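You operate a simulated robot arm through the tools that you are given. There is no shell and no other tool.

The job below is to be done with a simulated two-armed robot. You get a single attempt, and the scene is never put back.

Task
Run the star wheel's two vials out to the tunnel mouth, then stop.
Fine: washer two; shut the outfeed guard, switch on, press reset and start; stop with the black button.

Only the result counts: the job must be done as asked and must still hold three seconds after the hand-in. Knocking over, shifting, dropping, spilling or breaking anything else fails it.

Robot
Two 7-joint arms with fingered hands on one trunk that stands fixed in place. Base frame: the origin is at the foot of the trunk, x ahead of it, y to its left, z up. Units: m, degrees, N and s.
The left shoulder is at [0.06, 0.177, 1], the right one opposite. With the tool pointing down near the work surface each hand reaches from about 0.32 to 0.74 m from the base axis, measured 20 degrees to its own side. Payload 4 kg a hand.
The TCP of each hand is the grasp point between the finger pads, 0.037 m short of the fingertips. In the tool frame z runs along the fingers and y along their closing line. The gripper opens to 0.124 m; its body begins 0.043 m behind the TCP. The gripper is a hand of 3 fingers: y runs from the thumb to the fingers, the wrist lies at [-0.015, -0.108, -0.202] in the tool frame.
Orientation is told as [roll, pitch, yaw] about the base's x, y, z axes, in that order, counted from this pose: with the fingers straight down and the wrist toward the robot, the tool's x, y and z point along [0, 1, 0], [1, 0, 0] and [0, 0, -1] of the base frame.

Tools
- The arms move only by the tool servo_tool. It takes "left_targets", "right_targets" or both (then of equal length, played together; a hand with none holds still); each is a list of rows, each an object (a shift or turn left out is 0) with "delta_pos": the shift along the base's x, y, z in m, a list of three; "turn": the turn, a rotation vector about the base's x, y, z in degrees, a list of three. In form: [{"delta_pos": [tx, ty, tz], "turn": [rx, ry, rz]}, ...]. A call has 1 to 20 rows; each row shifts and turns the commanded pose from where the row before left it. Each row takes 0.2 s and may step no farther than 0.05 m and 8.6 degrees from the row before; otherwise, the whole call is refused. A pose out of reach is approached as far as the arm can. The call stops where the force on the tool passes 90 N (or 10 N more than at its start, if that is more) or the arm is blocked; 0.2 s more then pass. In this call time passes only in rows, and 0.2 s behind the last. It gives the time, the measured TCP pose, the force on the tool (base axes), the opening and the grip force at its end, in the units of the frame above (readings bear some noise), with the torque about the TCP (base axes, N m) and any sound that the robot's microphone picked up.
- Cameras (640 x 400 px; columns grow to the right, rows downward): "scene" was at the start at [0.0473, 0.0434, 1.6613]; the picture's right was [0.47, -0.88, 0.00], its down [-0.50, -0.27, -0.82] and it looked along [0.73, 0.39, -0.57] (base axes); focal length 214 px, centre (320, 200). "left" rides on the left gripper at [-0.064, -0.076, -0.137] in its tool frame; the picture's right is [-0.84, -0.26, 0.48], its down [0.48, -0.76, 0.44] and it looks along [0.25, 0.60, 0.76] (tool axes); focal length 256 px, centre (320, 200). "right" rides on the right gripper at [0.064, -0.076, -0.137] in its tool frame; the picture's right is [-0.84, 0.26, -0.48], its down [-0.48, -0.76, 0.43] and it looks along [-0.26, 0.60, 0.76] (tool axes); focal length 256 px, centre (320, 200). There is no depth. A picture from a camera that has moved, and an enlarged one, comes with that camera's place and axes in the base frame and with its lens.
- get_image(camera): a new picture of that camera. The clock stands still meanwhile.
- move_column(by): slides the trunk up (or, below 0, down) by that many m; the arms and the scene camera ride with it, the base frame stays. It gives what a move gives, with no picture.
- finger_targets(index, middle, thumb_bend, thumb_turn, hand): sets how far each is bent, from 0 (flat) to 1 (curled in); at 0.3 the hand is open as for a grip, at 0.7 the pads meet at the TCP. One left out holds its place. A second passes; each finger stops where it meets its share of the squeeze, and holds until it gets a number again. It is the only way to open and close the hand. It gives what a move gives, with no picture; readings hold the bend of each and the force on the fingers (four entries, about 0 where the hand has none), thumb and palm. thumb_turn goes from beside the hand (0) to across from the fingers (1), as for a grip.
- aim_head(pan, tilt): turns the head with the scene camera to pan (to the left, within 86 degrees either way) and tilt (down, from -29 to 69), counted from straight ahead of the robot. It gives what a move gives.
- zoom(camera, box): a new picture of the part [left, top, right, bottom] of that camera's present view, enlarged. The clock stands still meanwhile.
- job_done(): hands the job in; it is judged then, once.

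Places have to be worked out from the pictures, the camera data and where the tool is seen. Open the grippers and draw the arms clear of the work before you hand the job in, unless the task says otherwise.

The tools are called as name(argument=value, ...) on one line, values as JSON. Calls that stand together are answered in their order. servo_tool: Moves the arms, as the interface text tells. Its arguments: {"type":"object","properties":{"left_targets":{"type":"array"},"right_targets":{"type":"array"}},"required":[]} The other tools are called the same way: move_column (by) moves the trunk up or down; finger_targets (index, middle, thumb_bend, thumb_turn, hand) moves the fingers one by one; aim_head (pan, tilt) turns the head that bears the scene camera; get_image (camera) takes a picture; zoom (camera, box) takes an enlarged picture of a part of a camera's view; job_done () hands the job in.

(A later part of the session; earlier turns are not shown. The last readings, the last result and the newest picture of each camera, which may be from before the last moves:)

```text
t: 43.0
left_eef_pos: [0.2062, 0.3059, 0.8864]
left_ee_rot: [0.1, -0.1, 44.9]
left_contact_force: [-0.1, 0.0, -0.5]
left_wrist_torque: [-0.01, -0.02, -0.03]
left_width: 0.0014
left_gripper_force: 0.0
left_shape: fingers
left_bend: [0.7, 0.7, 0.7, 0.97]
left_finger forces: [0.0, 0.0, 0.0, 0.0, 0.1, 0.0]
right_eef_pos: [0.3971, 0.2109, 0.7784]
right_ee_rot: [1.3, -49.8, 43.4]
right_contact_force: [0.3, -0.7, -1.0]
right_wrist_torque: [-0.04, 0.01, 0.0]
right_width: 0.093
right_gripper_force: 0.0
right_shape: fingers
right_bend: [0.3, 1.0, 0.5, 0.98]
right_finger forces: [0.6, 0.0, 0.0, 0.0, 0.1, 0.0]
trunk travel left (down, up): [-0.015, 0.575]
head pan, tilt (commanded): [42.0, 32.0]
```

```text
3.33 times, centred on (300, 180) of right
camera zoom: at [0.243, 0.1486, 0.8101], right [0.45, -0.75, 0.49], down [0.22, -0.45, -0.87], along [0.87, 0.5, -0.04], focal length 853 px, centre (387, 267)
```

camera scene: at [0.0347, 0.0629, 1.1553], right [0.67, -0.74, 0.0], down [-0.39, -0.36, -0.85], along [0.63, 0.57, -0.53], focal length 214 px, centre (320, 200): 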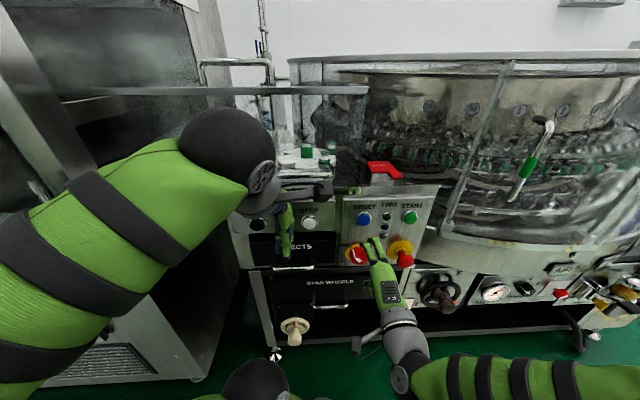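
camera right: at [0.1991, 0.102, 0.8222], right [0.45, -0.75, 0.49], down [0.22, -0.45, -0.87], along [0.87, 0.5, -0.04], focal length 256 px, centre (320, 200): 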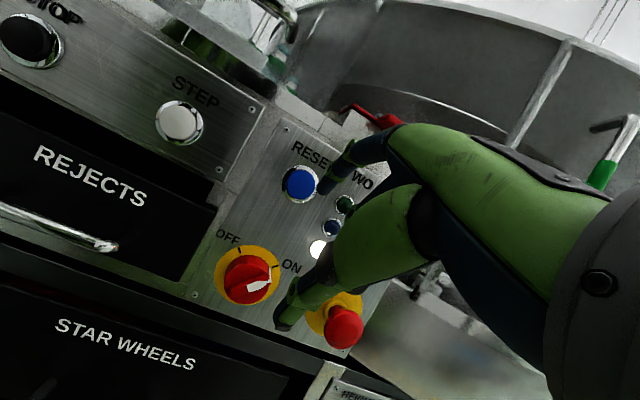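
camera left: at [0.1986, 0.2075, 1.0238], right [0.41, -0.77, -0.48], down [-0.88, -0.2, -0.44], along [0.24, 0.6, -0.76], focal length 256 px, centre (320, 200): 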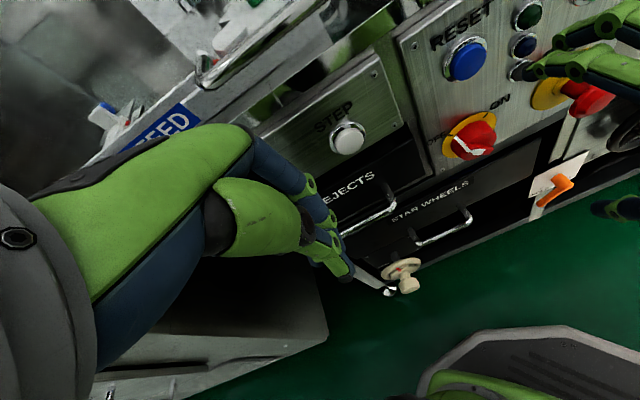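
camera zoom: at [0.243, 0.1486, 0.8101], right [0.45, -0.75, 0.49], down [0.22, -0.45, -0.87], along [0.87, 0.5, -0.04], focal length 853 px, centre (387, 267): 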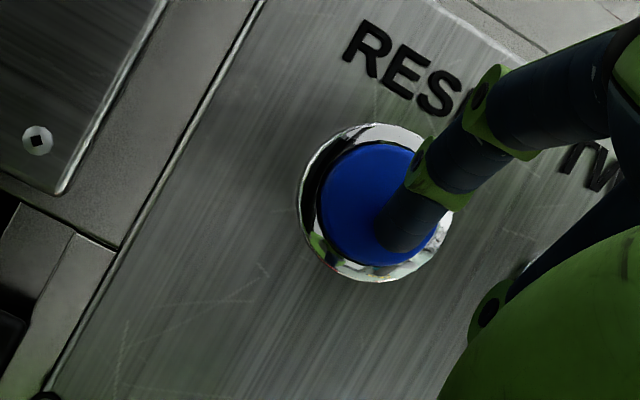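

The fingertip is just touching RESET about 1 cm right of its centre. I back off a few millimetres, shift left, then press in.

servo_tool(right_targets=[{"delta_pos": [-0.01, 0.004, 0.003]}, {"delta_pos": [0.004, 0.004, 0]}, {"delta_pos": [0.003, 0.003, 0]}, {"delta_pos": [0.003, 0.003, 0]}])

zoom(camera="scene", box=[320, 180, 440, 280])

zoom(camera="right", box=[220, 120, 380, 240])

```text
t: 44.0
left_eef_pos: [0.2045, 0.3043, 0.8879]
left_ee_rot: [0.0, -0.1, 45.0]
left_contact_force: [-0.1, 0.3, 0.2]
left_wrist_torque: [0.02, -0.01, 0.0]
left_width: 0.0009
left_gripper_force: 0.1
left_shape: fingers
left_bend: [0.7, 0.7, 0.7, 0.97]
left_finger forces: [0.1, 0.0, 0.1, 0.0, 0.1, 0.0]
right_eef_pos: [0.3956, 0.2258, 0.7816]
right_ee_rot: [1.5, -49.9, 43.6]
right_contact_force: [-13.4, -13.1, 5.9]
right_wrist_torque: [0.68, -0.64, 0.15]
right_width: 0.087
right_gripper_force: 10.0
right_shape: fingers
right_bend: [0.32, 1.0, 0.5, 0.98]
right_finger forces: [19.5, 0.0, 0.1, 0.0, 0.0, 0.0]
trunk travel left (down, up): [-0.015, 0.575]
head pan, tilt (commanded): [42.0, 32.0]
heard: click
```

```text
4.00 times, centred on (380, 230) of scene
camera zoom: at [0.0345, 0.0607, 1.1555], right [0.67, -0.74, 0.0], down [-0.39, -0.35, -0.85], along [0.63, 0.57, -0.53], focal length 858 px, centre (80, 80)
```

zoom: 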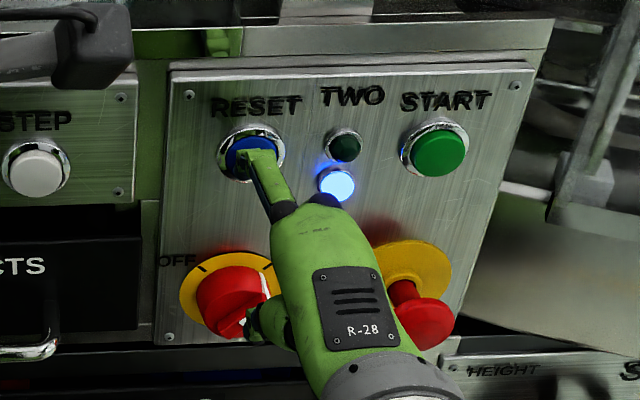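

```text
3.33 times, centred on (300, 180) of right
camera zoom: at [0.2413, 0.1633, 0.814], right [0.45, -0.74, 0.49], down [0.22, -0.44, -0.87], along [0.87, 0.5, -0.04], focal length 853 px, centre (387, 267)
```

zoom: 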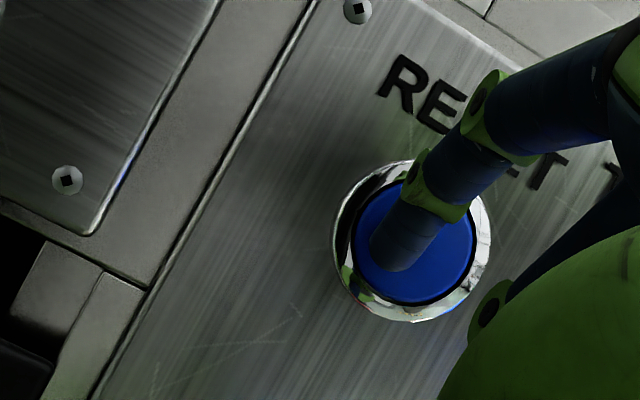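

RESET clicked and the blue lamp lit. I back the right hand off, and at the same time tilt the left hand and bring it toward the STOP button.

servo_tool(right_targets=[{"delta_pos": [-0.018, -0.018, 0.003]}, {"delta_pos": [-0.018, -0.018, 0.003]}, {"delta_pos": [0, 0, 0]}, {"delta_pos": [0, 0, 0]}], left_targets=[{"delta_pos": [-0.0113, 0.023, -0.01], "turn": [5.3, -5.3, 0]}, {"delta_pos": [-0.0113, 0.023, -0.015], "turn": [5.3, -5.3, 0]}, {"delta_pos": [-0.0113, 0.018, -0.015], "turn": [5.3, -5.3, 0]}, {"delta_pos": [-0.0113, 0.018, -0.015], "turn": [5.3, -5.3, 0]}])

finger_targets(hand="left", index=0.2, middle=1.0, thumb_bend=0.6)

get_image(camera="left")

get_image(camera="scene")

get_image(camera="right")

```text
t: 45.0
left_eef_pos: [0.1594, 0.3912, 0.8357]
left_ee_rot: [0.1, -30.2, 45.0]
left_contact_force: [-0.2, 0.2, 0.0]
left_wrist_torque: [-0.01, 0.03, 0.02]
left_width: 0.0013
left_gripper_force: 0.0
left_shape: fingers
left_bend: [0.7, 0.7, 0.7, 0.97]
left_finger forces: [0.1, 0.1, 0.1, 0.0, 0.1, 0.1]
right_eef_pos: [0.3646, 0.1886, 0.7874]
right_ee_rot: [1.5, -49.8, 43.5]
right_contact_force: [0.7, 0.5, 0.8]
right_wrist_torque: [0.01, 0.03, 0.05]
right_width: 0.0933
right_gripper_force: 0.0
right_shape: fingers
right_bend: [0.3, 1.0, 0.5, 0.98]
right_finger forces: [0.1, 0.0, 0.0, 0.0, 0.1, 0.0]
trunk travel left (down, up): [-0.015, 0.575]
head pan, tilt (commanded): [42.0, 32.0]
```

```text
t: 46.0
left_eef_pos: [0.1595, 0.3905, 0.8358]
left_ee_rot: [-0.2, -30.0, 44.9]
left_contact_force: [-0.8, -0.5, -0.4]
left_wrist_torque: [-0.01, 0.02, -0.02]
left_width: 0.0973
left_gripper_force: 0.0
left_shape: fingers
left_bend: [0.2, 1.0, 0.6, 0.97]
left_finger forces: [0.0, 0.0, 0.1, 0.0, 0.1, 0.1]
right_eef_pos: [0.3633, 0.1898, 0.7868]
right_ee_rot: [1.5, -49.9, 43.4]
right_contact_force: [0.1, 0.1, -0.3]
right_wrist_torque: [0.01, -0.01, 0.0]
right_width: 0.0933
right_gripper_force: 0.1
right_shape: fingers
right_bend: [0.3, 1.0, 0.5, 0.98]
right_finger forces: [0.1, 0.0, 0.0, 0.1, 0.1, 0.0]
trunk travel left (down, up): [-0.015, 0.575]
head pan, tilt (commanded): [42.0, 32.0]
```

```text
taken
camera left: at [0.1105, 0.2504, 0.9159], right [0.61, -0.58, -0.55], down [-0.65, 0.03, -0.76], along [0.45, 0.81, -0.36], focal length 256 px, centre (320, 200)
```

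left: 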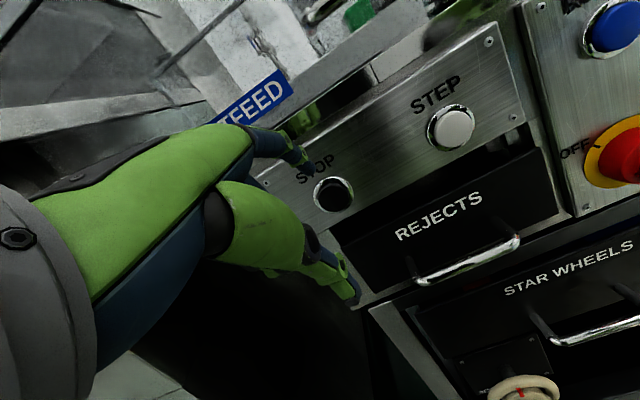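

```text
taken
camera scene: at [0.0358, 0.0619, 1.1553], right [0.67, -0.74, 0.0], down [-0.39, -0.35, -0.85], along [0.63, 0.57, -0.53], focal length 214 px, centre (320, 200)
```

scene: 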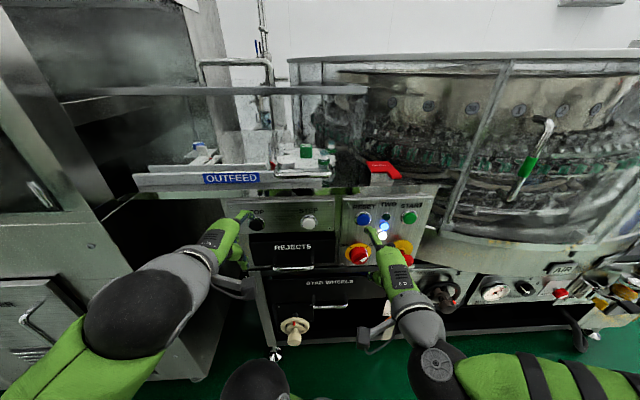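

```text
taken
camera right: at [0.2094, 0.127, 0.8193], right [0.45, -0.75, 0.49], down [0.22, -0.45, -0.87], along [0.87, 0.5, -0.04], focal length 256 px, centre (320, 200)
```

right: 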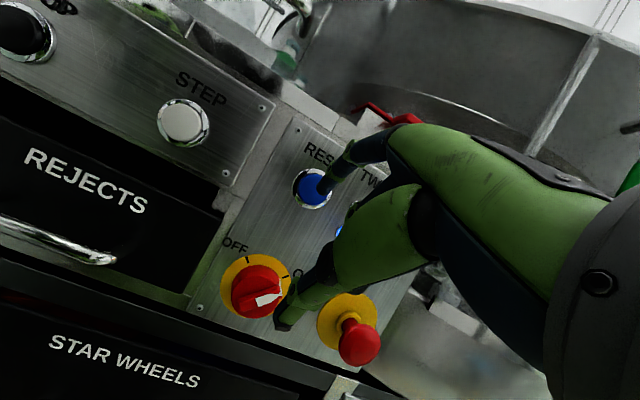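

Both lamps (on and reset) are lit and the left index is near STOP. I zoom to measure the left fingertip against STOP.

zoom(camera="left", box=[250, 110, 410, 240])

zoom(camera="scene", box=[210, 180, 310, 270])

zoom(camera="scene", box=[120, 120, 360, 220])

```text
3.08 times, centred on (330, 175) of left
camera zoom: at [0.1105, 0.2504, 0.9159], right [0.61, -0.58, -0.55], down [-0.65, 0.03, -0.76], along [0.45, 0.81, -0.36], focal length 788 px, centre (289, 277)
```

zoom: 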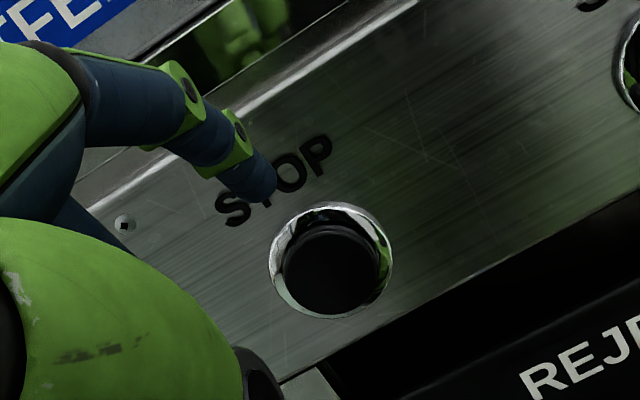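

```text
4.44 times, centred on (260, 225) of scene
camera zoom: at [0.0358, 0.0619, 1.1553], right [0.67, -0.74, 0.0], down [-0.39, -0.35, -0.85], along [0.63, 0.57, -0.53], focal length 953 px, centre (587, 89)
```

zoom: 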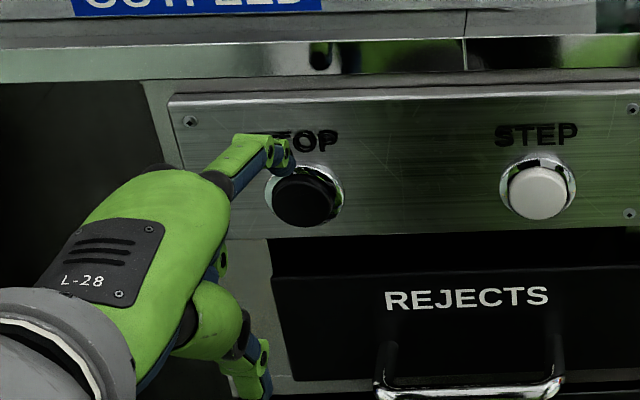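

```text
2.67 times, centred on (240, 170) of scene
camera zoom: at [0.0358, 0.0619, 1.1553], right [0.67, -0.74, 0.0], down [-0.39, -0.35, -0.85], along [0.63, 0.57, -0.53], focal length 572 px, centre (533, 280)
```

zoom: 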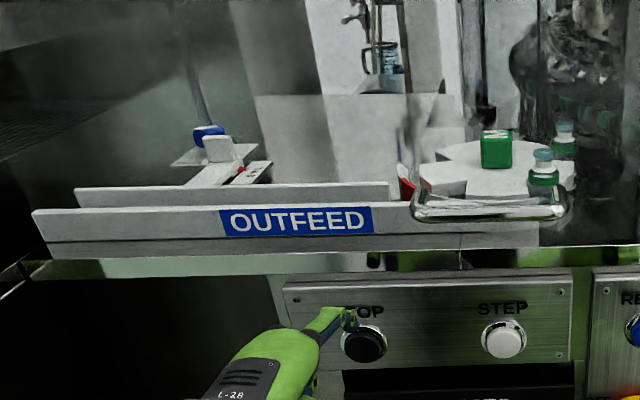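

STOP is at about (0.2445, 0.466, 0.812) and the left fingertip is 4 cm above it. I tuck the right thumb away from the emergency stop, then move the left fingertip down in front of STOP and the right hand over in front of START.

finger_targets(hand="right", thumb_bend=0.7)

servo_tool(right_targets=[{"delta_pos": [0.0232, -0.02, 0]}, {"delta_pos": [0.0232, -0.02, 0]}, {"delta_pos": [0.0232, -0.02, 0]}, {"delta_pos": [0.0232, -0.02, 0]}], left_targets=[{"delta_pos": [-0.0085, -0.0085, 0]}, {"delta_pos": [0, 0, -0.014]}, {"delta_pos": [0, 0, -0.014]}, {"delta_pos": [0, 0, -0.012]}])

get_image(camera="right")

zoom(camera="left", box=[250, 110, 410, 240])

zoom(camera="scene", box=[220, 190, 440, 280])

zoom(camera="scene", box=[370, 190, 440, 270])

```text
t: 47.0
left_eef_pos: [0.1593, 0.3915, 0.8362]
left_ee_rot: [-0.1, -30.0, 44.9]
left_contact_force: [0.5, 0.1, 0.3]
left_wrist_torque: [0.0, 0.0, 0.0]
left_width: 0.097
left_gripper_force: 0.0
left_shape: fingers
left_bend: [0.2, 1.0, 0.6, 0.97]
left_finger forces: [0.0, 0.0, 0.1, 0.0, 0.0, 0.1]
right_eef_pos: [0.3642, 0.1904, 0.7863]
right_ee_rot: [1.5, -49.8, 43.5]
right_contact_force: [0.1, 0.3, 0.1]
right_wrist_torque: [-0.01, -0.02, 0.0]
right_width: 0.0628
right_gripper_force: 0.1
right_shape: fingers
right_bend: [0.3, 1.0, 0.7, 0.98]
right_finger forces: [0.0, 0.0, 0.0, 0.1, 0.0, 0.0]
trunk travel left (down, up): [-0.015, 0.575]
head pan, tilt (commanded): [42.0, 32.0]
```

```text
t: 48.0
left_eef_pos: [0.1489, 0.3834, 0.8194]
left_ee_rot: [-0.1, -30.0, 45.2]
left_contact_force: [-0.1, 1.3, 0.5]
left_wrist_torque: [-0.01, 0.0, 0.0]
left_width: 0.0972
left_gripper_force: 0.0
left_shape: fingers
left_bend: [0.2, 1.0, 0.6, 0.97]
left_finger forces: [0.0, 0.0, 0.1, 0.0, 0.0, 0.0]
left hand out of reach, approached as far as the arm can: row 3, 4
right_eef_pos: [0.456, 0.1112, 0.7886]
right_ee_rot: [1.3, -49.8, 43.6]
right_contact_force: [0.5, -0.3, -0.4]
right_wrist_torque: [0.02, 0.0, -0.01]
right_width: 0.0624
right_gripper_force: 0.0
right_shape: fingers
right_bend: [0.3, 1.0, 0.7, 0.98]
right_finger forces: [0.1, 0.1, 0.1, 0.0, 0.1, 0.0]
trunk travel left (down, up): [-0.015, 0.575]
head pan, tilt (commanded): [42.0, 32.0]
```

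```text
taken
camera right: at [0.3008, 0.0495, 0.8217], right [0.45, -0.74, 0.49], down [0.22, -0.45, -0.87], along [0.87, 0.5, -0.04], focal length 256 px, centre (320, 200)
```

right: 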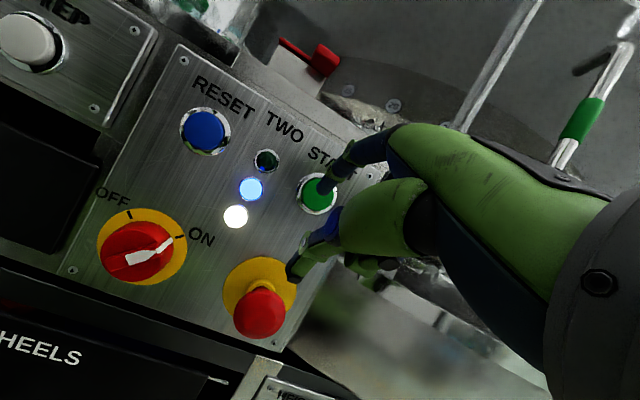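

```text
3.08 times, centred on (330, 175) of left
camera zoom: at [0.1014, 0.2434, 0.9008], right [0.61, -0.58, -0.54], down [-0.65, 0.03, -0.76], along [0.45, 0.82, -0.36], focal length 788 px, centre (289, 277)
```

zoom: 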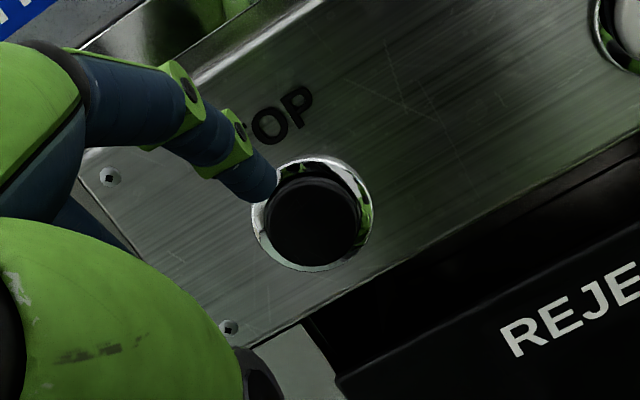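

```text
2.91 times, centred on (330, 235) of scene
camera zoom: at [0.0361, 0.0632, 1.1546], right [0.67, -0.74, 0.0], down [-0.39, -0.36, -0.85], along [0.63, 0.57, -0.53], focal length 624 px, centre (291, 98)
```

zoom: 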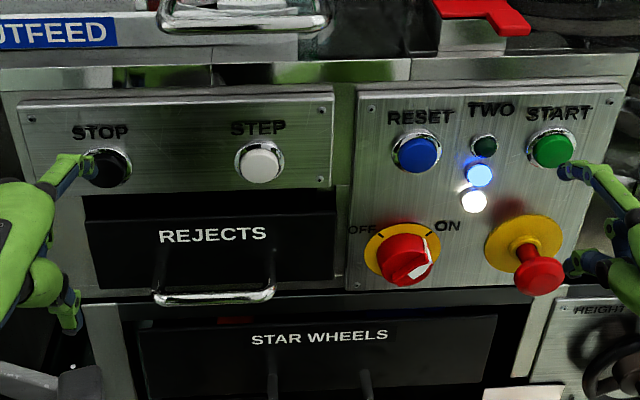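

```text
5.00 times, centred on (405, 230) of scene
camera zoom: at [0.0361, 0.0632, 1.1546], right [0.67, -0.74, 0.0], down [-0.39, -0.36, -0.85], along [0.63, 0.57, -0.53], focal length 1072 px, centre (-105, 50)
```

zoom: 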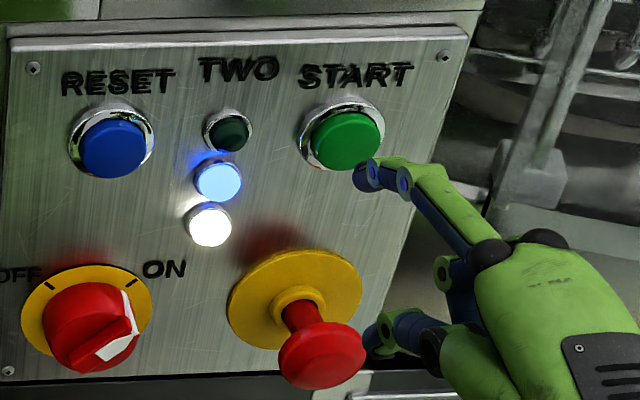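

The left arm hits a limit before the fingertip gets low enough, so I'll curl the left index a bit more (0.42). That lowers the tip relative to the hand and lets the hand stay further out. I then measure again.

finger_targets(hand="left", index=0.42)

servo_tool(left_targets=[{"delta_pos": [0.009, 0.009, 0.012]}, {"delta_pos": [0.009, 0.009, 0.005]}])

zoom(camera="left", box=[250, 110, 410, 240])

zoom(camera="scene", box=[220, 190, 300, 270])

```text
t: 49.0
left_eef_pos: [0.1494, 0.3821, 0.8208]
left_ee_rot: [-0.2, -30.0, 45.0]
left_contact_force: [-0.4, 0.4, 0.2]
left_wrist_torque: [-0.01, -0.01, 0.0]
left_width: 0.0592
left_gripper_force: 0.1
left_shape: fingers
left_bend: [0.42, 1.0, 0.6, 0.97]
left_finger forces: [0.0, 0.0, 0.0, 0.0, 0.0, 0.1]
right_eef_pos: [0.455, 0.111, 0.7905]
right_ee_rot: [1.5, -49.8, 43.4]
right_contact_force: [0.2, 0.4, -0.6]
right_wrist_torque: [-0.02, 0.02, 0.01]
right_width: 0.0629
right_gripper_force: 0.0
right_shape: fingers
right_bend: [0.3, 1.0, 0.7, 0.98]
right_finger forces: [0.0, 0.0, 0.0, 0.0, 0.0, 0.0]
trunk travel left (down, up): [-0.015, 0.575]
head pan, tilt (commanded): [42.0, 32.0]
```

```text
t: 49.5
left_eef_pos: [0.1649, 0.4042, 0.8379]
left_ee_rot: [-0.7, -30.1, 44.8]
left_contact_force: [0.0, 0.1, 0.3]
left_wrist_torque: [0.01, 0.02, 0.01]
left_width: 0.0596
left_gripper_force: 0.1
left_shape: fingers
left_bend: [0.42, 1.0, 0.6, 0.97]
left_finger forces: [0.0, 0.1, 0.0, 0.0, 0.0, 0.1]
right_eef_pos: [0.4527, 0.1151, 0.7902]
right_ee_rot: [0.9, -49.6, 43.8]
right_contact_force: [-0.5, 0.6, 0.1]
right_wrist_torque: [0.02, -0.01, -0.02]
right_width: 0.0625
right_gripper_force: 0.1
right_shape: fingers
right_bend: [0.3, 1.0, 0.7, 0.98]
right_finger forces: [0.0, 0.0, 0.1, 0.0, 0.1, 0.0]
trunk travel left (down, up): [-0.015, 0.575]
head pan, tilt (commanded): [42.0, 32.0]
```

```text
3.08 times, centred on (330, 175) of left
camera zoom: at [0.1153, 0.2649, 0.9172], right [0.6, -0.59, -0.54], down [-0.65, 0.03, -0.76], along [0.46, 0.81, -0.36], focal length 788 px, centre (289, 277)
```

zoom: 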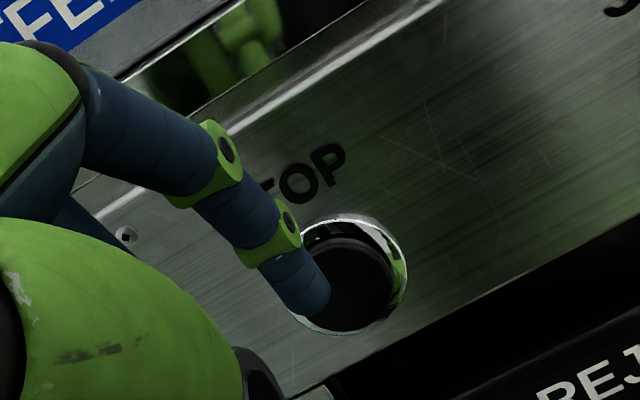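

```text
5.00 times, centred on (260, 230) of scene
camera zoom: at [0.0323, 0.0682, 1.1539], right [0.67, -0.74, 0.01], down [-0.39, -0.36, -0.85], along [0.63, 0.56, -0.53], focal length 1072 px, centre (620, 50)
```

zoom: 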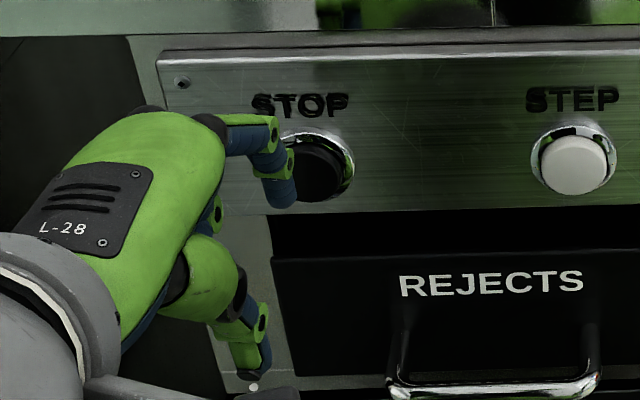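

The left fingertip is at about (0.219, 0.445, 0.828), roughly 3 cm short of STOP and slightly high. I bring it to about 1.5 cm in front of STOP's centre and check again.

servo_tool(left_targets=[{"delta_pos": [0.007, 0.003, -0.006]}, {"delta_pos": [0.006, 0.004, -0.006]}, {"delta_pos": [0, 0, 0]}])

zoom(camera="left", box=[250, 110, 410, 240])

zoom(camera="scene", box=[220, 190, 300, 270])

zoom(camera="scene", box=[100, 120, 360, 220])

```text
t: 50.4
left_eef_pos: [0.1788, 0.4133, 0.8226]
left_ee_rot: [-1.4, -30.2, 44.4]
left_contact_force: [0.8, 0.4, 0.0]
left_wrist_torque: [0.01, 0.03, 0.01]
left_width: 0.0595
left_gripper_force: 0.0
left_shape: fingers
left_bend: [0.42, 1.0, 0.6, 0.97]
left_finger forces: [0.0, 0.0, 0.1, 0.0, 0.0, 0.0]
right_eef_pos: [0.4491, 0.118, 0.7917]
right_ee_rot: [0.3, -49.7, 44.3]
right_contact_force: [0.3, 1.0, -0.5]
right_wrist_torque: [0.01, 0.01, -0.04]
right_width: 0.0625
right_gripper_force: 0.1
right_shape: fingers
right_bend: [0.3, 1.0, 0.7, 0.98]
right_finger forces: [0.0, 0.1, 0.0, 0.0, 0.1, 0.0]
trunk travel left (down, up): [-0.015, 0.575]
head pan, tilt (commanded): [42.0, 32.0]
```

```text
3.08 times, centred on (330, 175) of left
camera zoom: at [0.1253, 0.2756, 0.9033], right [0.6, -0.6, -0.53], down [-0.64, 0.04, -0.77], along [0.48, 0.8, -0.36], focal length 788 px, centre (289, 277)
```

zoom: 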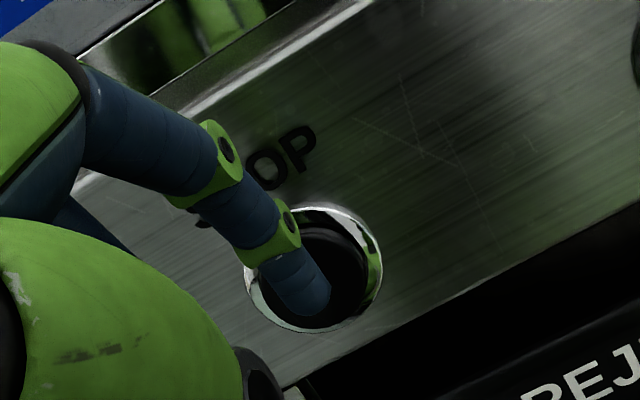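

```text
5.00 times, centred on (260, 230) of scene
camera zoom: at [0.0286, 0.074, 1.1541], right [0.67, -0.74, 0.01], down [-0.39, -0.36, -0.85], along [0.63, 0.56, -0.53], focal length 1072 px, centre (620, 50)
```

zoom: 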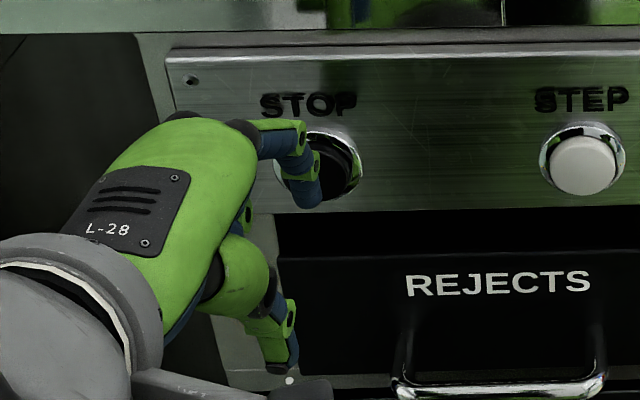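

```text
2.46 times, centred on (230, 170) of scene
camera zoom: at [0.0286, 0.074, 1.1541], right [0.67, -0.74, 0.01], down [-0.39, -0.36, -0.85], along [0.63, 0.56, -0.53], focal length 528 px, centre (542, 274)
```

zoom: 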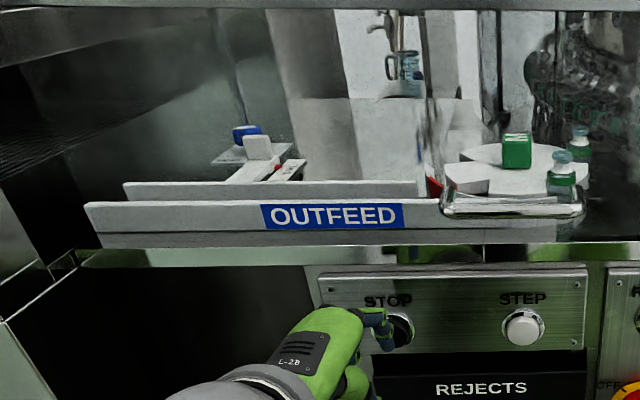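

The camera and right hand have drifted about 1 cm, which suggests the left arm is leaning on something. I stop and look at the left elbow and forearm.

aim_head(pan=75, tilt=55)

get_image(camera="scene")

```text
t: 51.3
left_eef_pos: [0.178, 0.413, 0.8228]
left_ee_rot: [-1.3, -30.3, 44.4]
left_contact_force: [-0.5, -0.3, -0.6]
left_wrist_torque: [0.03, 0.01, -0.03]
left_width: 0.0592
left_gripper_force: 0.0
left_shape: fingers
left_bend: [0.42, 1.0, 0.6, 0.97]
left_finger forces: [0.0, 0.0, 0.0, 0.1, 0.0, 0.0]
right_eef_pos: [0.4502, 0.1179, 0.7911]
right_ee_rot: [0.3, -49.6, 44.3]
right_contact_force: [0.2, -0.8, 0.1]
right_wrist_torque: [-0.02, -0.02, 0.01]
right_width: 0.0624
right_gripper_force: 0.0
right_shape: fingers
right_bend: [0.3, 1.0, 0.7, 0.98]
right_finger forces: [0.1, 0.0, 0.1, 0.0, 0.0, 0.0]
trunk travel left (down, up): [-0.015, 0.575]
head pan, tilt (commanded): [75.0, 55.0]
```

```text
taken
camera scene: at [-0.0187, 0.0834, 1.1213], right [0.97, -0.26, 0.01], down [-0.21, -0.8, -0.57], along [0.15, 0.54, -0.82], focal length 214 px, centre (320, 200)
```

scene: 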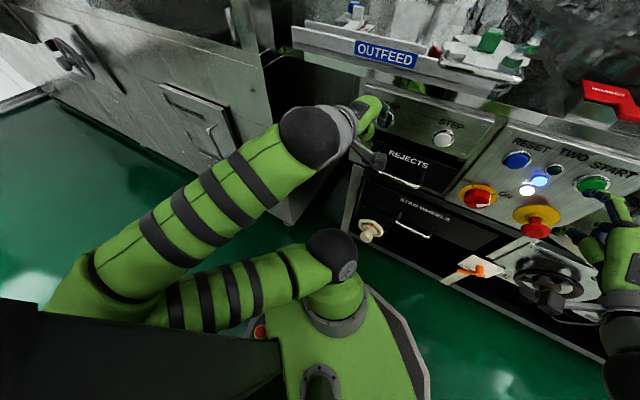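

The elbow looks tightly folded beside a dark part of the robot. I tilt the head further down-left to see if it touches the body.

aim_head(pan=86, tilt=50)

get_image(camera="scene")

get_image(camera="right")

```text
t: 52.1
left_eef_pos: [0.1783, 0.4143, 0.8221]
left_ee_rot: [-1.3, -30.2, 44.4]
left_contact_force: [-0.1, -0.1, 0.8]
left_wrist_torque: [-0.01, 0.05, 0.02]
left_width: 0.0596
left_gripper_force: 0.0
left_shape: fingers
left_bend: [0.42, 1.0, 0.6, 0.97]
left_finger forces: [0.1, 0.1, 0.1, 0.0, 0.0, 0.1]
right_eef_pos: [0.4502, 0.1201, 0.7917]
right_ee_rot: [0.2, -49.7, 44.3]
right_contact_force: [0.8, -0.5, 0.5]
right_wrist_torque: [0.01, 0.0, -0.02]
right_width: 0.0625
right_gripper_force: 0.0
right_shape: fingers
right_bend: [0.3, 1.0, 0.7, 0.98]
right_finger forces: [0.0, 0.0, 0.0, 0.0, 0.0, 0.0]
trunk travel left (down, up): [-0.015, 0.575]
head pan, tilt (commanded): [85.9, 50.0]
```

```text
taken
camera scene: at [-0.0319, 0.0906, 1.1278], right [1.0, -0.07, 0.01], down [-0.05, -0.77, -0.63], along [0.05, 0.63, -0.77], focal length 214 px, centre (320, 200)
```

scene: 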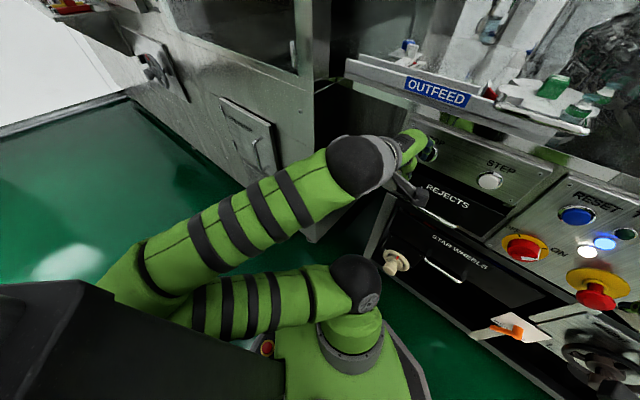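

```text
taken
camera right: at [0.2959, 0.0571, 0.8237], right [0.45, -0.74, 0.5], down [0.22, -0.46, -0.86], along [0.87, 0.5, -0.04], focal length 256 px, centre (320, 200)
```

right: 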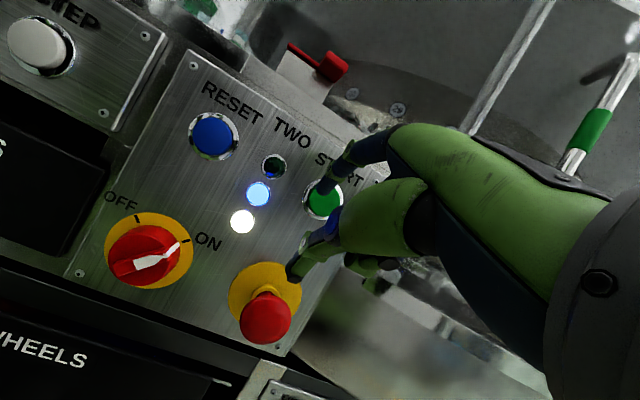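

The elbow is folded against the robot's own trunk, which only flexes the trunk slightly; moving the hand forward relieves it. While the machine is idle I'll test-press STOP with the left finger, so I know exactly how far to move when it matters.

servo_tool(left_targets=[{"delta_pos": [0.006, 0.006, 0]}, {"delta_pos": [0.005, 0.005, 0]}])

zoom(camera="left", box=[250, 110, 410, 240])

```text
t: 52.7
left_eef_pos: [0.1888, 0.4225, 0.821]
left_ee_rot: [-1.9, -30.4, 44.1]
left_contact_force: [0.2, 0.2, -0.1]
left_wrist_torque: [0.0, -0.01, -0.01]
left_width: 0.0593
left_gripper_force: 0.1
left_shape: fingers
left_bend: [0.42, 1.0, 0.6, 0.97]
left_finger forces: [0.0, 0.0, 0.1, 0.0, 0.1, 0.0]
right_eef_pos: [0.449, 0.1209, 0.792]
right_ee_rot: [0.0, -49.6, 44.5]
right_contact_force: [-0.7, -0.3, 0.8]
right_wrist_torque: [-0.01, -0.01, -0.01]
right_width: 0.0625
right_gripper_force: 0.1
right_shape: fingers
right_bend: [0.3, 1.0, 0.7, 0.98]
right_finger forces: [0.1, 0.0, 0.0, 0.0, 0.0, 0.0]
trunk travel left (down, up): [-0.015, 0.575]
head pan, tilt (commanded): [85.9, 50.0]
```

```text
3.08 times, centred on (330, 175) of left
camera zoom: at [0.1339, 0.2861, 0.9026], right [0.6, -0.61, -0.52], down [-0.63, 0.04, -0.77], along [0.49, 0.79, -0.36], focal length 788 px, centre (289, 277)
```

zoom: 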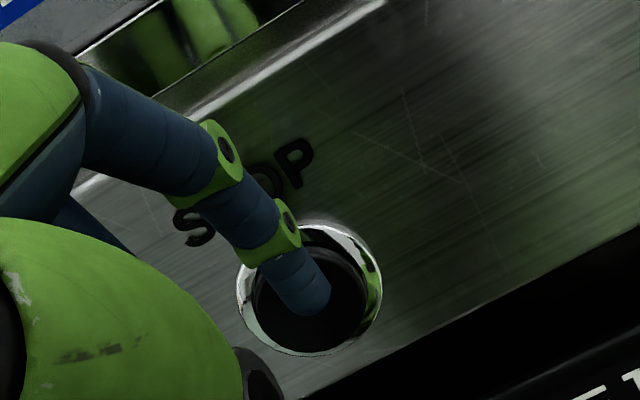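

Moving forward didn't relieve it, so I'll make the left hand more upright (15° tilt instead of 30°). That puts the wrist further out and unfolds the elbow while keeping the fingertip in front of STOP.

servo_tool(left_targets=[{"delta_pos": [-0.008, -0.008, 0.012], "turn": [-5.3, 5.3, 0]}, {"delta_pos": [0.002, 0.002, 0.012], "turn": [-5.3, 5.3, 0]}, {"delta_pos": [0, 0, 0]}])

get_image(camera="scene")

zoom(camera="left", box=[230, 90, 430, 250])

```text
t: 53.5
left_eef_pos: [0.1858, 0.4124, 0.8499]
left_ee_rot: [-0.6, -14.9, 44.7]
left_contact_force: [-0.9, 0.3, -0.1]
left_wrist_torque: [0.0, 0.0, -0.06]
left_width: 0.0594
left_gripper_force: 0.0
left_shape: fingers
left_bend: [0.42, 1.0, 0.6, 0.97]
left_finger forces: [0.1, 0.0, 0.0, 0.0, 0.0, 0.1]
right_eef_pos: [0.4525, 0.1143, 0.7933]
right_ee_rot: [1.0, -49.9, 43.9]
right_contact_force: [-0.5, 0.5, 0.2]
right_wrist_torque: [-0.04, 0.01, -0.01]
right_width: 0.0628
right_gripper_force: 0.0
right_shape: fingers
right_bend: [0.3, 1.0, 0.7, 0.98]
right_finger forces: [0.0, 0.0, 0.0, 0.0, 0.0, 0.1]
trunk travel left (down, up): [-0.015, 0.575]
head pan, tilt (commanded): [85.9, 50.0]
```

```text
taken
camera scene: at [-0.03, 0.0833, 1.1299], right [1.0, -0.07, 0.01], down [-0.05, -0.77, -0.64], along [0.05, 0.64, -0.77], focal length 214 px, centre (320, 200)
```

scene: 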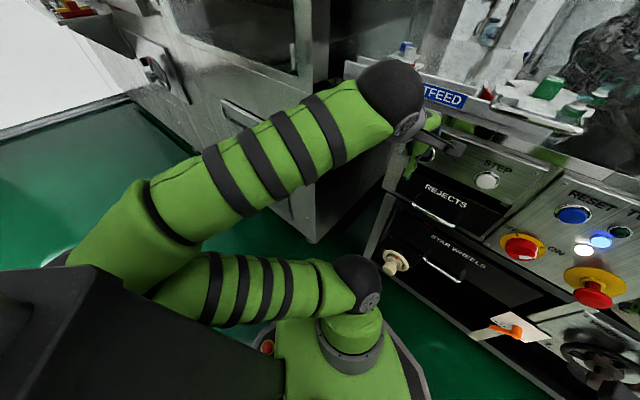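

```text
2.50 times, centred on (330, 170) of left
camera zoom: at [0.1533, 0.2924, 0.9627], right [0.5, -0.69, -0.53], down [-0.78, -0.1, -0.62], along [0.37, 0.72, -0.58], focal length 640 px, centre (295, 275)
```

zoom: 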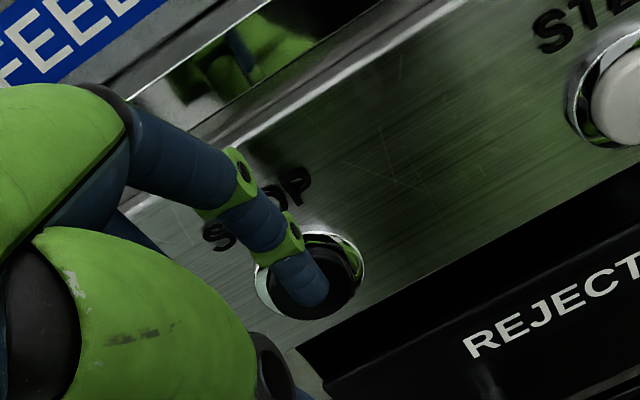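

The trunk has mostly recovered. The left fingertip is now about 1.4 cm above and 5 mm right of STOP's axis, so I correct that.

servo_tool(left_targets=[{"delta_pos": [-0.003, 0.003, -0.012]}, {"delta_pos": [0, 0, 0]}])

aim_head(pan=48, tilt=30)

zoom(camera="left", box=[230, 90, 430, 250])

get_image(camera="scene")

get_image(camera="right")

```text
t: 54.1
left_eef_pos: [0.1857, 0.4202, 0.8333]
left_ee_rot: [-0.5, -14.3, 44.4]
left_contact_force: [0.3, 0.6, 0.0]
left_wrist_torque: [0.0, -0.04, 0.0]
left_width: 0.0592
left_gripper_force: 0.0
left_shape: fingers
left_bend: [0.42, 1.0, 0.6, 0.97]
left_finger forces: [0.1, 0.0, 0.0, 0.1, 0.0, 0.1]
right_eef_pos: [0.4539, 0.1172, 0.7922]
right_ee_rot: [0.7, -49.4, 43.9]
right_contact_force: [-0.3, -0.2, 0.0]
right_wrist_torque: [-0.02, -0.02, 0.01]
right_width: 0.0625
right_gripper_force: 0.1
right_shape: fingers
right_bend: [0.3, 1.0, 0.7, 0.98]
right_finger forces: [0.0, 0.0, 0.0, 0.0, 0.1, 0.0]
trunk travel left (down, up): [-0.015, 0.575]
head pan, tilt (commanded): [85.9, 50.0]
```

```text
t: 55.1
left_eef_pos: [0.1853, 0.4198, 0.8312]
left_ee_rot: [-0.5, -14.3, 44.4]
left_contact_force: [-0.4, 0.1, -0.2]
left_wrist_torque: [0.0, 0.01, -0.02]
left_width: 0.0593
left_gripper_force: 0.0
left_shape: fingers
left_bend: [0.42, 1.0, 0.6, 0.97]
left_finger forces: [0.1, 0.0, 0.0, 0.1, 0.1, 0.1]
right_eef_pos: [0.4544, 0.1181, 0.7898]
right_ee_rot: [0.8, -49.5, 43.9]
right_contact_force: [0.6, -0.4, 0.1]
right_wrist_torque: [-0.01, -0.04, -0.01]
right_width: 0.0626
right_gripper_force: 0.0
right_shape: fingers
right_bend: [0.3, 1.0, 0.7, 0.98]
right_finger forces: [0.0, 0.0, 0.1, 0.1, 0.1, 0.0]
trunk travel left (down, up): [-0.015, 0.575]
head pan, tilt (commanded): [48.0, 30.0]
```

```text
2.50 times, centred on (330, 170) of left
camera zoom: at [0.154, 0.2999, 0.9454], right [0.49, -0.69, -0.52], down [-0.78, -0.1, -0.61], along [0.37, 0.71, -0.59], focal length 640 px, centre (295, 275)
```

zoom: 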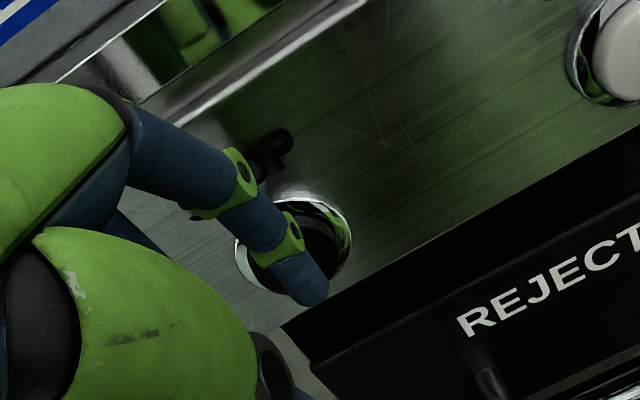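

```text
taken
camera scene: at [0.0279, 0.0784, 1.1579], right [0.74, -0.67, 0.01], down [-0.33, -0.38, -0.86], along [0.58, 0.64, -0.51], focal length 214 px, centre (320, 200)
```

scene: 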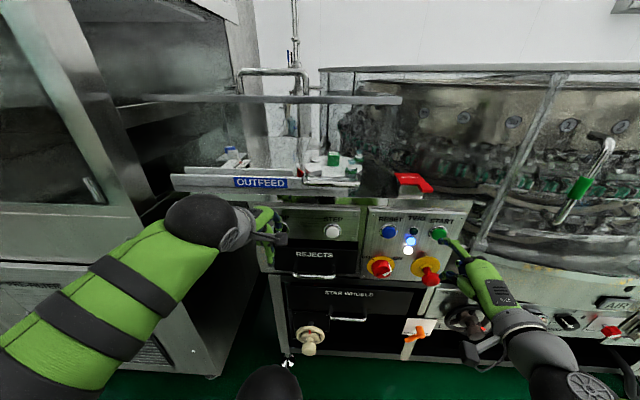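

```text
taken
camera right: at [0.2993, 0.0551, 0.8224], right [0.45, -0.74, 0.5], down [0.22, -0.45, -0.86], along [0.87, 0.5, -0.04], focal length 256 px, centre (320, 200)
```

right: 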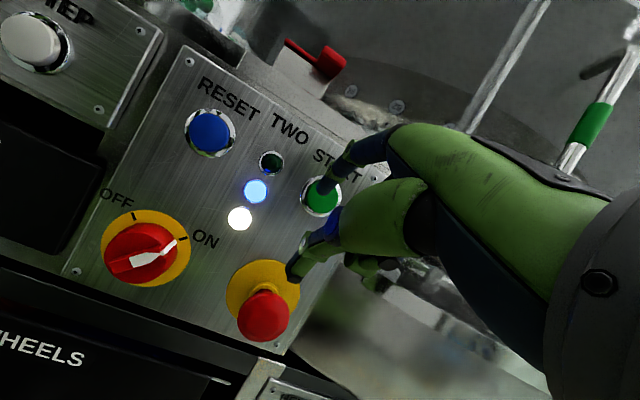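

The left fingertip is now aligned within a few millimetres, about 1.5 cm from STOP. I test-press it while the machine is idle.

servo_tool(left_targets=[{"delta_pos": [0.005, 0.004, 0.003]}, {"delta_pos": [0.004, 0.004, 0.002]}, {"delta_pos": [0.003, 0.003, 0]}])

zoom(camera="left", box=[230, 90, 430, 250])

zoom(camera="scene", box=[250, 190, 480, 290])

```text
t: 55.9
left_eef_pos: [0.1925, 0.4293, 0.8396]
left_ee_rot: [-1.1, -15.3, 44.3]
left_contact_force: [-0.9, -0.2, 0.6]
left_wrist_torque: [-0.01, 0.01, -0.01]
left_width: 0.0594
left_gripper_force: 0.1
left_shape: fingers
left_bend: [0.42, 1.0, 0.6, 0.97]
left_finger forces: [0.1, 0.1, 0.0, 0.0, 0.1, 0.0]
right_eef_pos: [0.4498, 0.117, 0.7913]
right_ee_rot: [0.3, -49.8, 44.2]
right_contact_force: [-0.8, 0.1, -0.4]
right_wrist_torque: [-0.01, 0.02, -0.03]
right_width: 0.0627
right_gripper_force: 0.1
right_shape: fingers
right_bend: [0.3, 1.0, 0.7, 0.98]
right_finger forces: [0.0, 0.0, 0.1, 0.0, 0.0, 0.0]
trunk travel left (down, up): [-0.015, 0.575]
head pan, tilt (commanded): [48.0, 30.0]
```

```text
2.50 times, centred on (330, 170) of left
camera zoom: at [0.1567, 0.3087, 0.9523], right [0.5, -0.69, -0.52], down [-0.77, -0.09, -0.63], along [0.39, 0.72, -0.58], focal length 640 px, centre (295, 275)
```

zoom: 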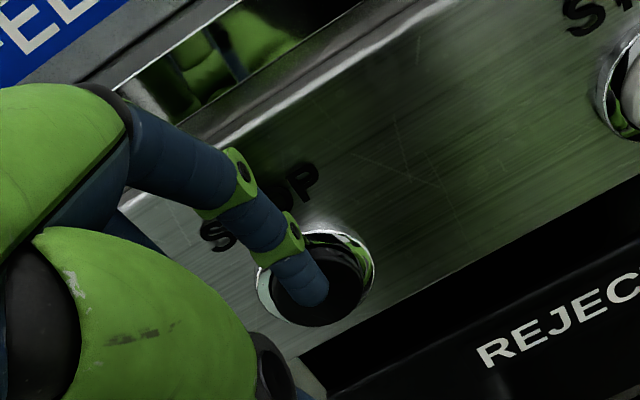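

```text
2.78 times, centred on (365, 240) of scene
camera zoom: at [0.0217, 0.0791, 1.1565], right [0.74, -0.67, 0.01], down [-0.33, -0.38, -0.86], along [0.58, 0.64, -0.5], focal length 597 px, centre (195, 89)
```

zoom: 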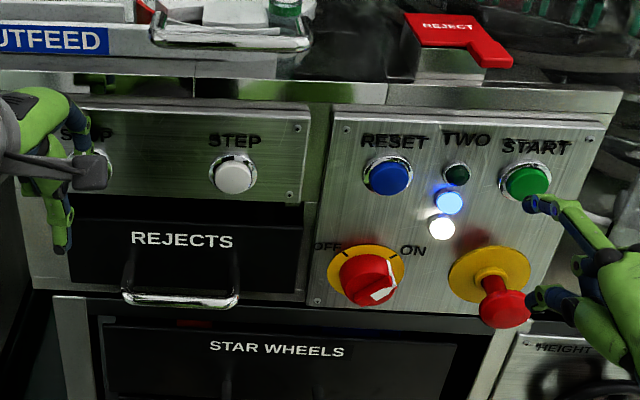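

Not pressed yet, and the trunk still flexes a little. The elbow seems to touch the robot's own column, so I make the hand even more upright (5° tilt) to bring the elbow forward, keeping the fingertip in front of STOP.

servo_tool(left_targets=[{"delta_pos": [-0.004, -0.004, 0.004], "turn": [-3.5, 3.5, 0]}, {"delta_pos": [-0.003, -0.003, 0.003], "turn": [-3.5, 3.5, 0]}, {"delta_pos": [0, 0, 0]}])

zoom(camera="left", box=[230, 90, 430, 250])

get_image(camera="scene")

```text
t: 56.7
left_eef_pos: [0.186, 0.4206, 0.8493]
left_ee_rot: [-0.6, -5.1, 44.5]
left_contact_force: [0.7, 0.5, -0.3]
left_wrist_torque: [-0.01, 0.0, 0.02]
left_width: 0.0593
left_gripper_force: 0.1
left_shape: fingers
left_bend: [0.42, 1.0, 0.6, 0.97]
left_finger forces: [0.0, 0.1, 0.1, 0.0, 0.0, 0.0]
right_eef_pos: [0.4515, 0.1151, 0.7931]
right_ee_rot: [0.8, -49.8, 44.0]
right_contact_force: [-0.4, 0.2, -0.1]
right_wrist_torque: [-0.02, -0.02, -0.01]
right_width: 0.0625
right_gripper_force: 0.1
right_shape: fingers
right_bend: [0.3, 1.0, 0.7, 0.98]
right_finger forces: [0.0, 0.0, 0.0, 0.0, 0.0, 0.0]
trunk travel left (down, up): [-0.015, 0.575]
head pan, tilt (commanded): [48.0, 30.0]
```

```text
2.50 times, centred on (330, 170) of left
camera zoom: at [0.1681, 0.3148, 0.9791], right [0.44, -0.75, -0.49], down [-0.85, -0.16, -0.51], along [0.3, 0.64, -0.71], focal length 640 px, centre (295, 275)
```

zoom: 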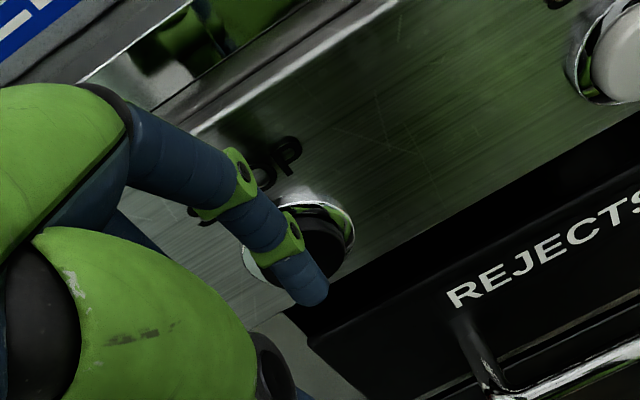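

```text
taken
camera scene: at [0.0245, 0.0751, 1.1589], right [0.74, -0.67, 0.01], down [-0.33, -0.38, -0.87], along [0.58, 0.64, -0.5], focal length 214 px, centre (320, 200)
```

scene: 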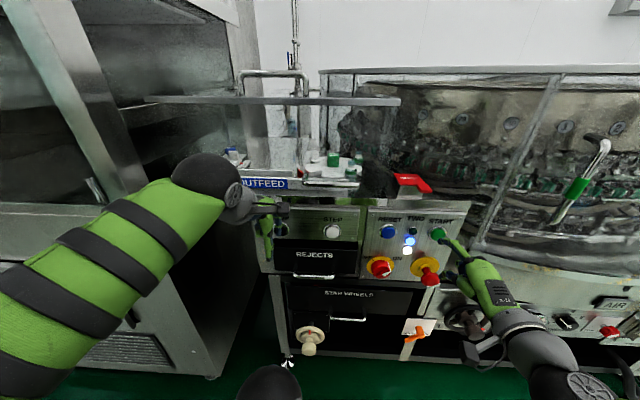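

At 5° tilt the wrist hides the tunnel mouth from the head camera, so I return to the 15° posture, which left the mouth visible, and finish the test press from there.

servo_tool(left_targets=[{"delta_pos": [0.0015, 0.0015, -0.006], "turn": [3.5, -3.5, 0]}, {"delta_pos": [0.002, 0.002, -0.005], "turn": [3.5, -3.5, 0]}, {"delta_pos": [0.004, 0.004, 0]}, {"delta_pos": [0.004, 0.004, 0]}])

zoom(camera="left", box=[230, 90, 430, 250])

get_image(camera="scene")

```text
t: 57.7
left_eef_pos: [0.2063, 0.4405, 0.8234]
left_ee_rot: [-1.0, -13.3, 43.0]
left_contact_force: [-9.9, -15.2, 1.3]
left_wrist_torque: [-0.01, -0.08, -0.42]
left_width: 0.0419
left_gripper_force: 8.9
left_shape: fingers
left_bend: [0.52, 1.0, 0.6, 0.97]
left_finger forces: [17.9, 0.0, 0.0, 0.0, 0.0, 0.0]
right_eef_pos: [0.4529, 0.1248, 0.7885]
right_ee_rot: [0.1, -49.1, 44.5]
right_contact_force: [-0.7, 0.1, 0.8]
right_wrist_torque: [-0.03, 0.01, 0.04]
right_width: 0.0625
right_gripper_force: 0.3
right_shape: fingers
right_bend: [0.3, 1.0, 0.7, 0.98]
right_finger forces: [0.1, 0.1, 0.0, 0.1, 0.1, 0.0]
trunk travel left (down, up): [-0.015, 0.575]
head pan, tilt (commanded): [48.0, 30.0]
heard: click
```

```text
2.50 times, centred on (330, 170) of left
camera zoom: at [0.1724, 0.3233, 0.9403], right [0.47, -0.72, -0.51], down [-0.79, -0.09, -0.61], along [0.39, 0.69, -0.61], focal length 640 px, centre (295, 275)
```

zoom: 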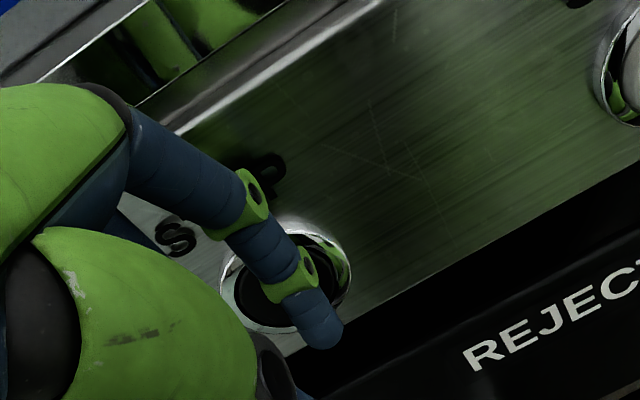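

```text
taken
camera scene: at [0.0274, 0.0902, 1.1562], right [0.74, -0.67, 0.02], down [-0.33, -0.39, -0.86], along [0.58, 0.63, -0.51], focal length 214 px, centre (320, 200)
```

scene: 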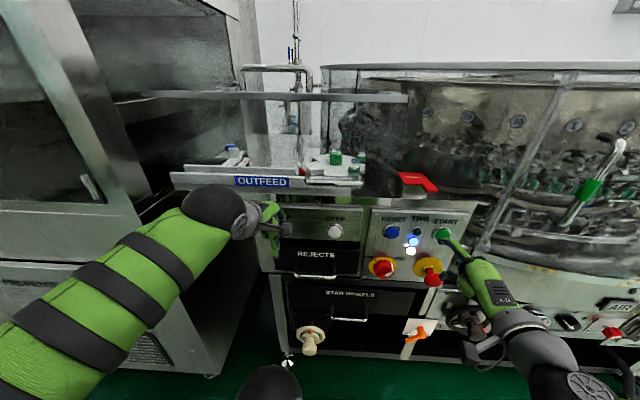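

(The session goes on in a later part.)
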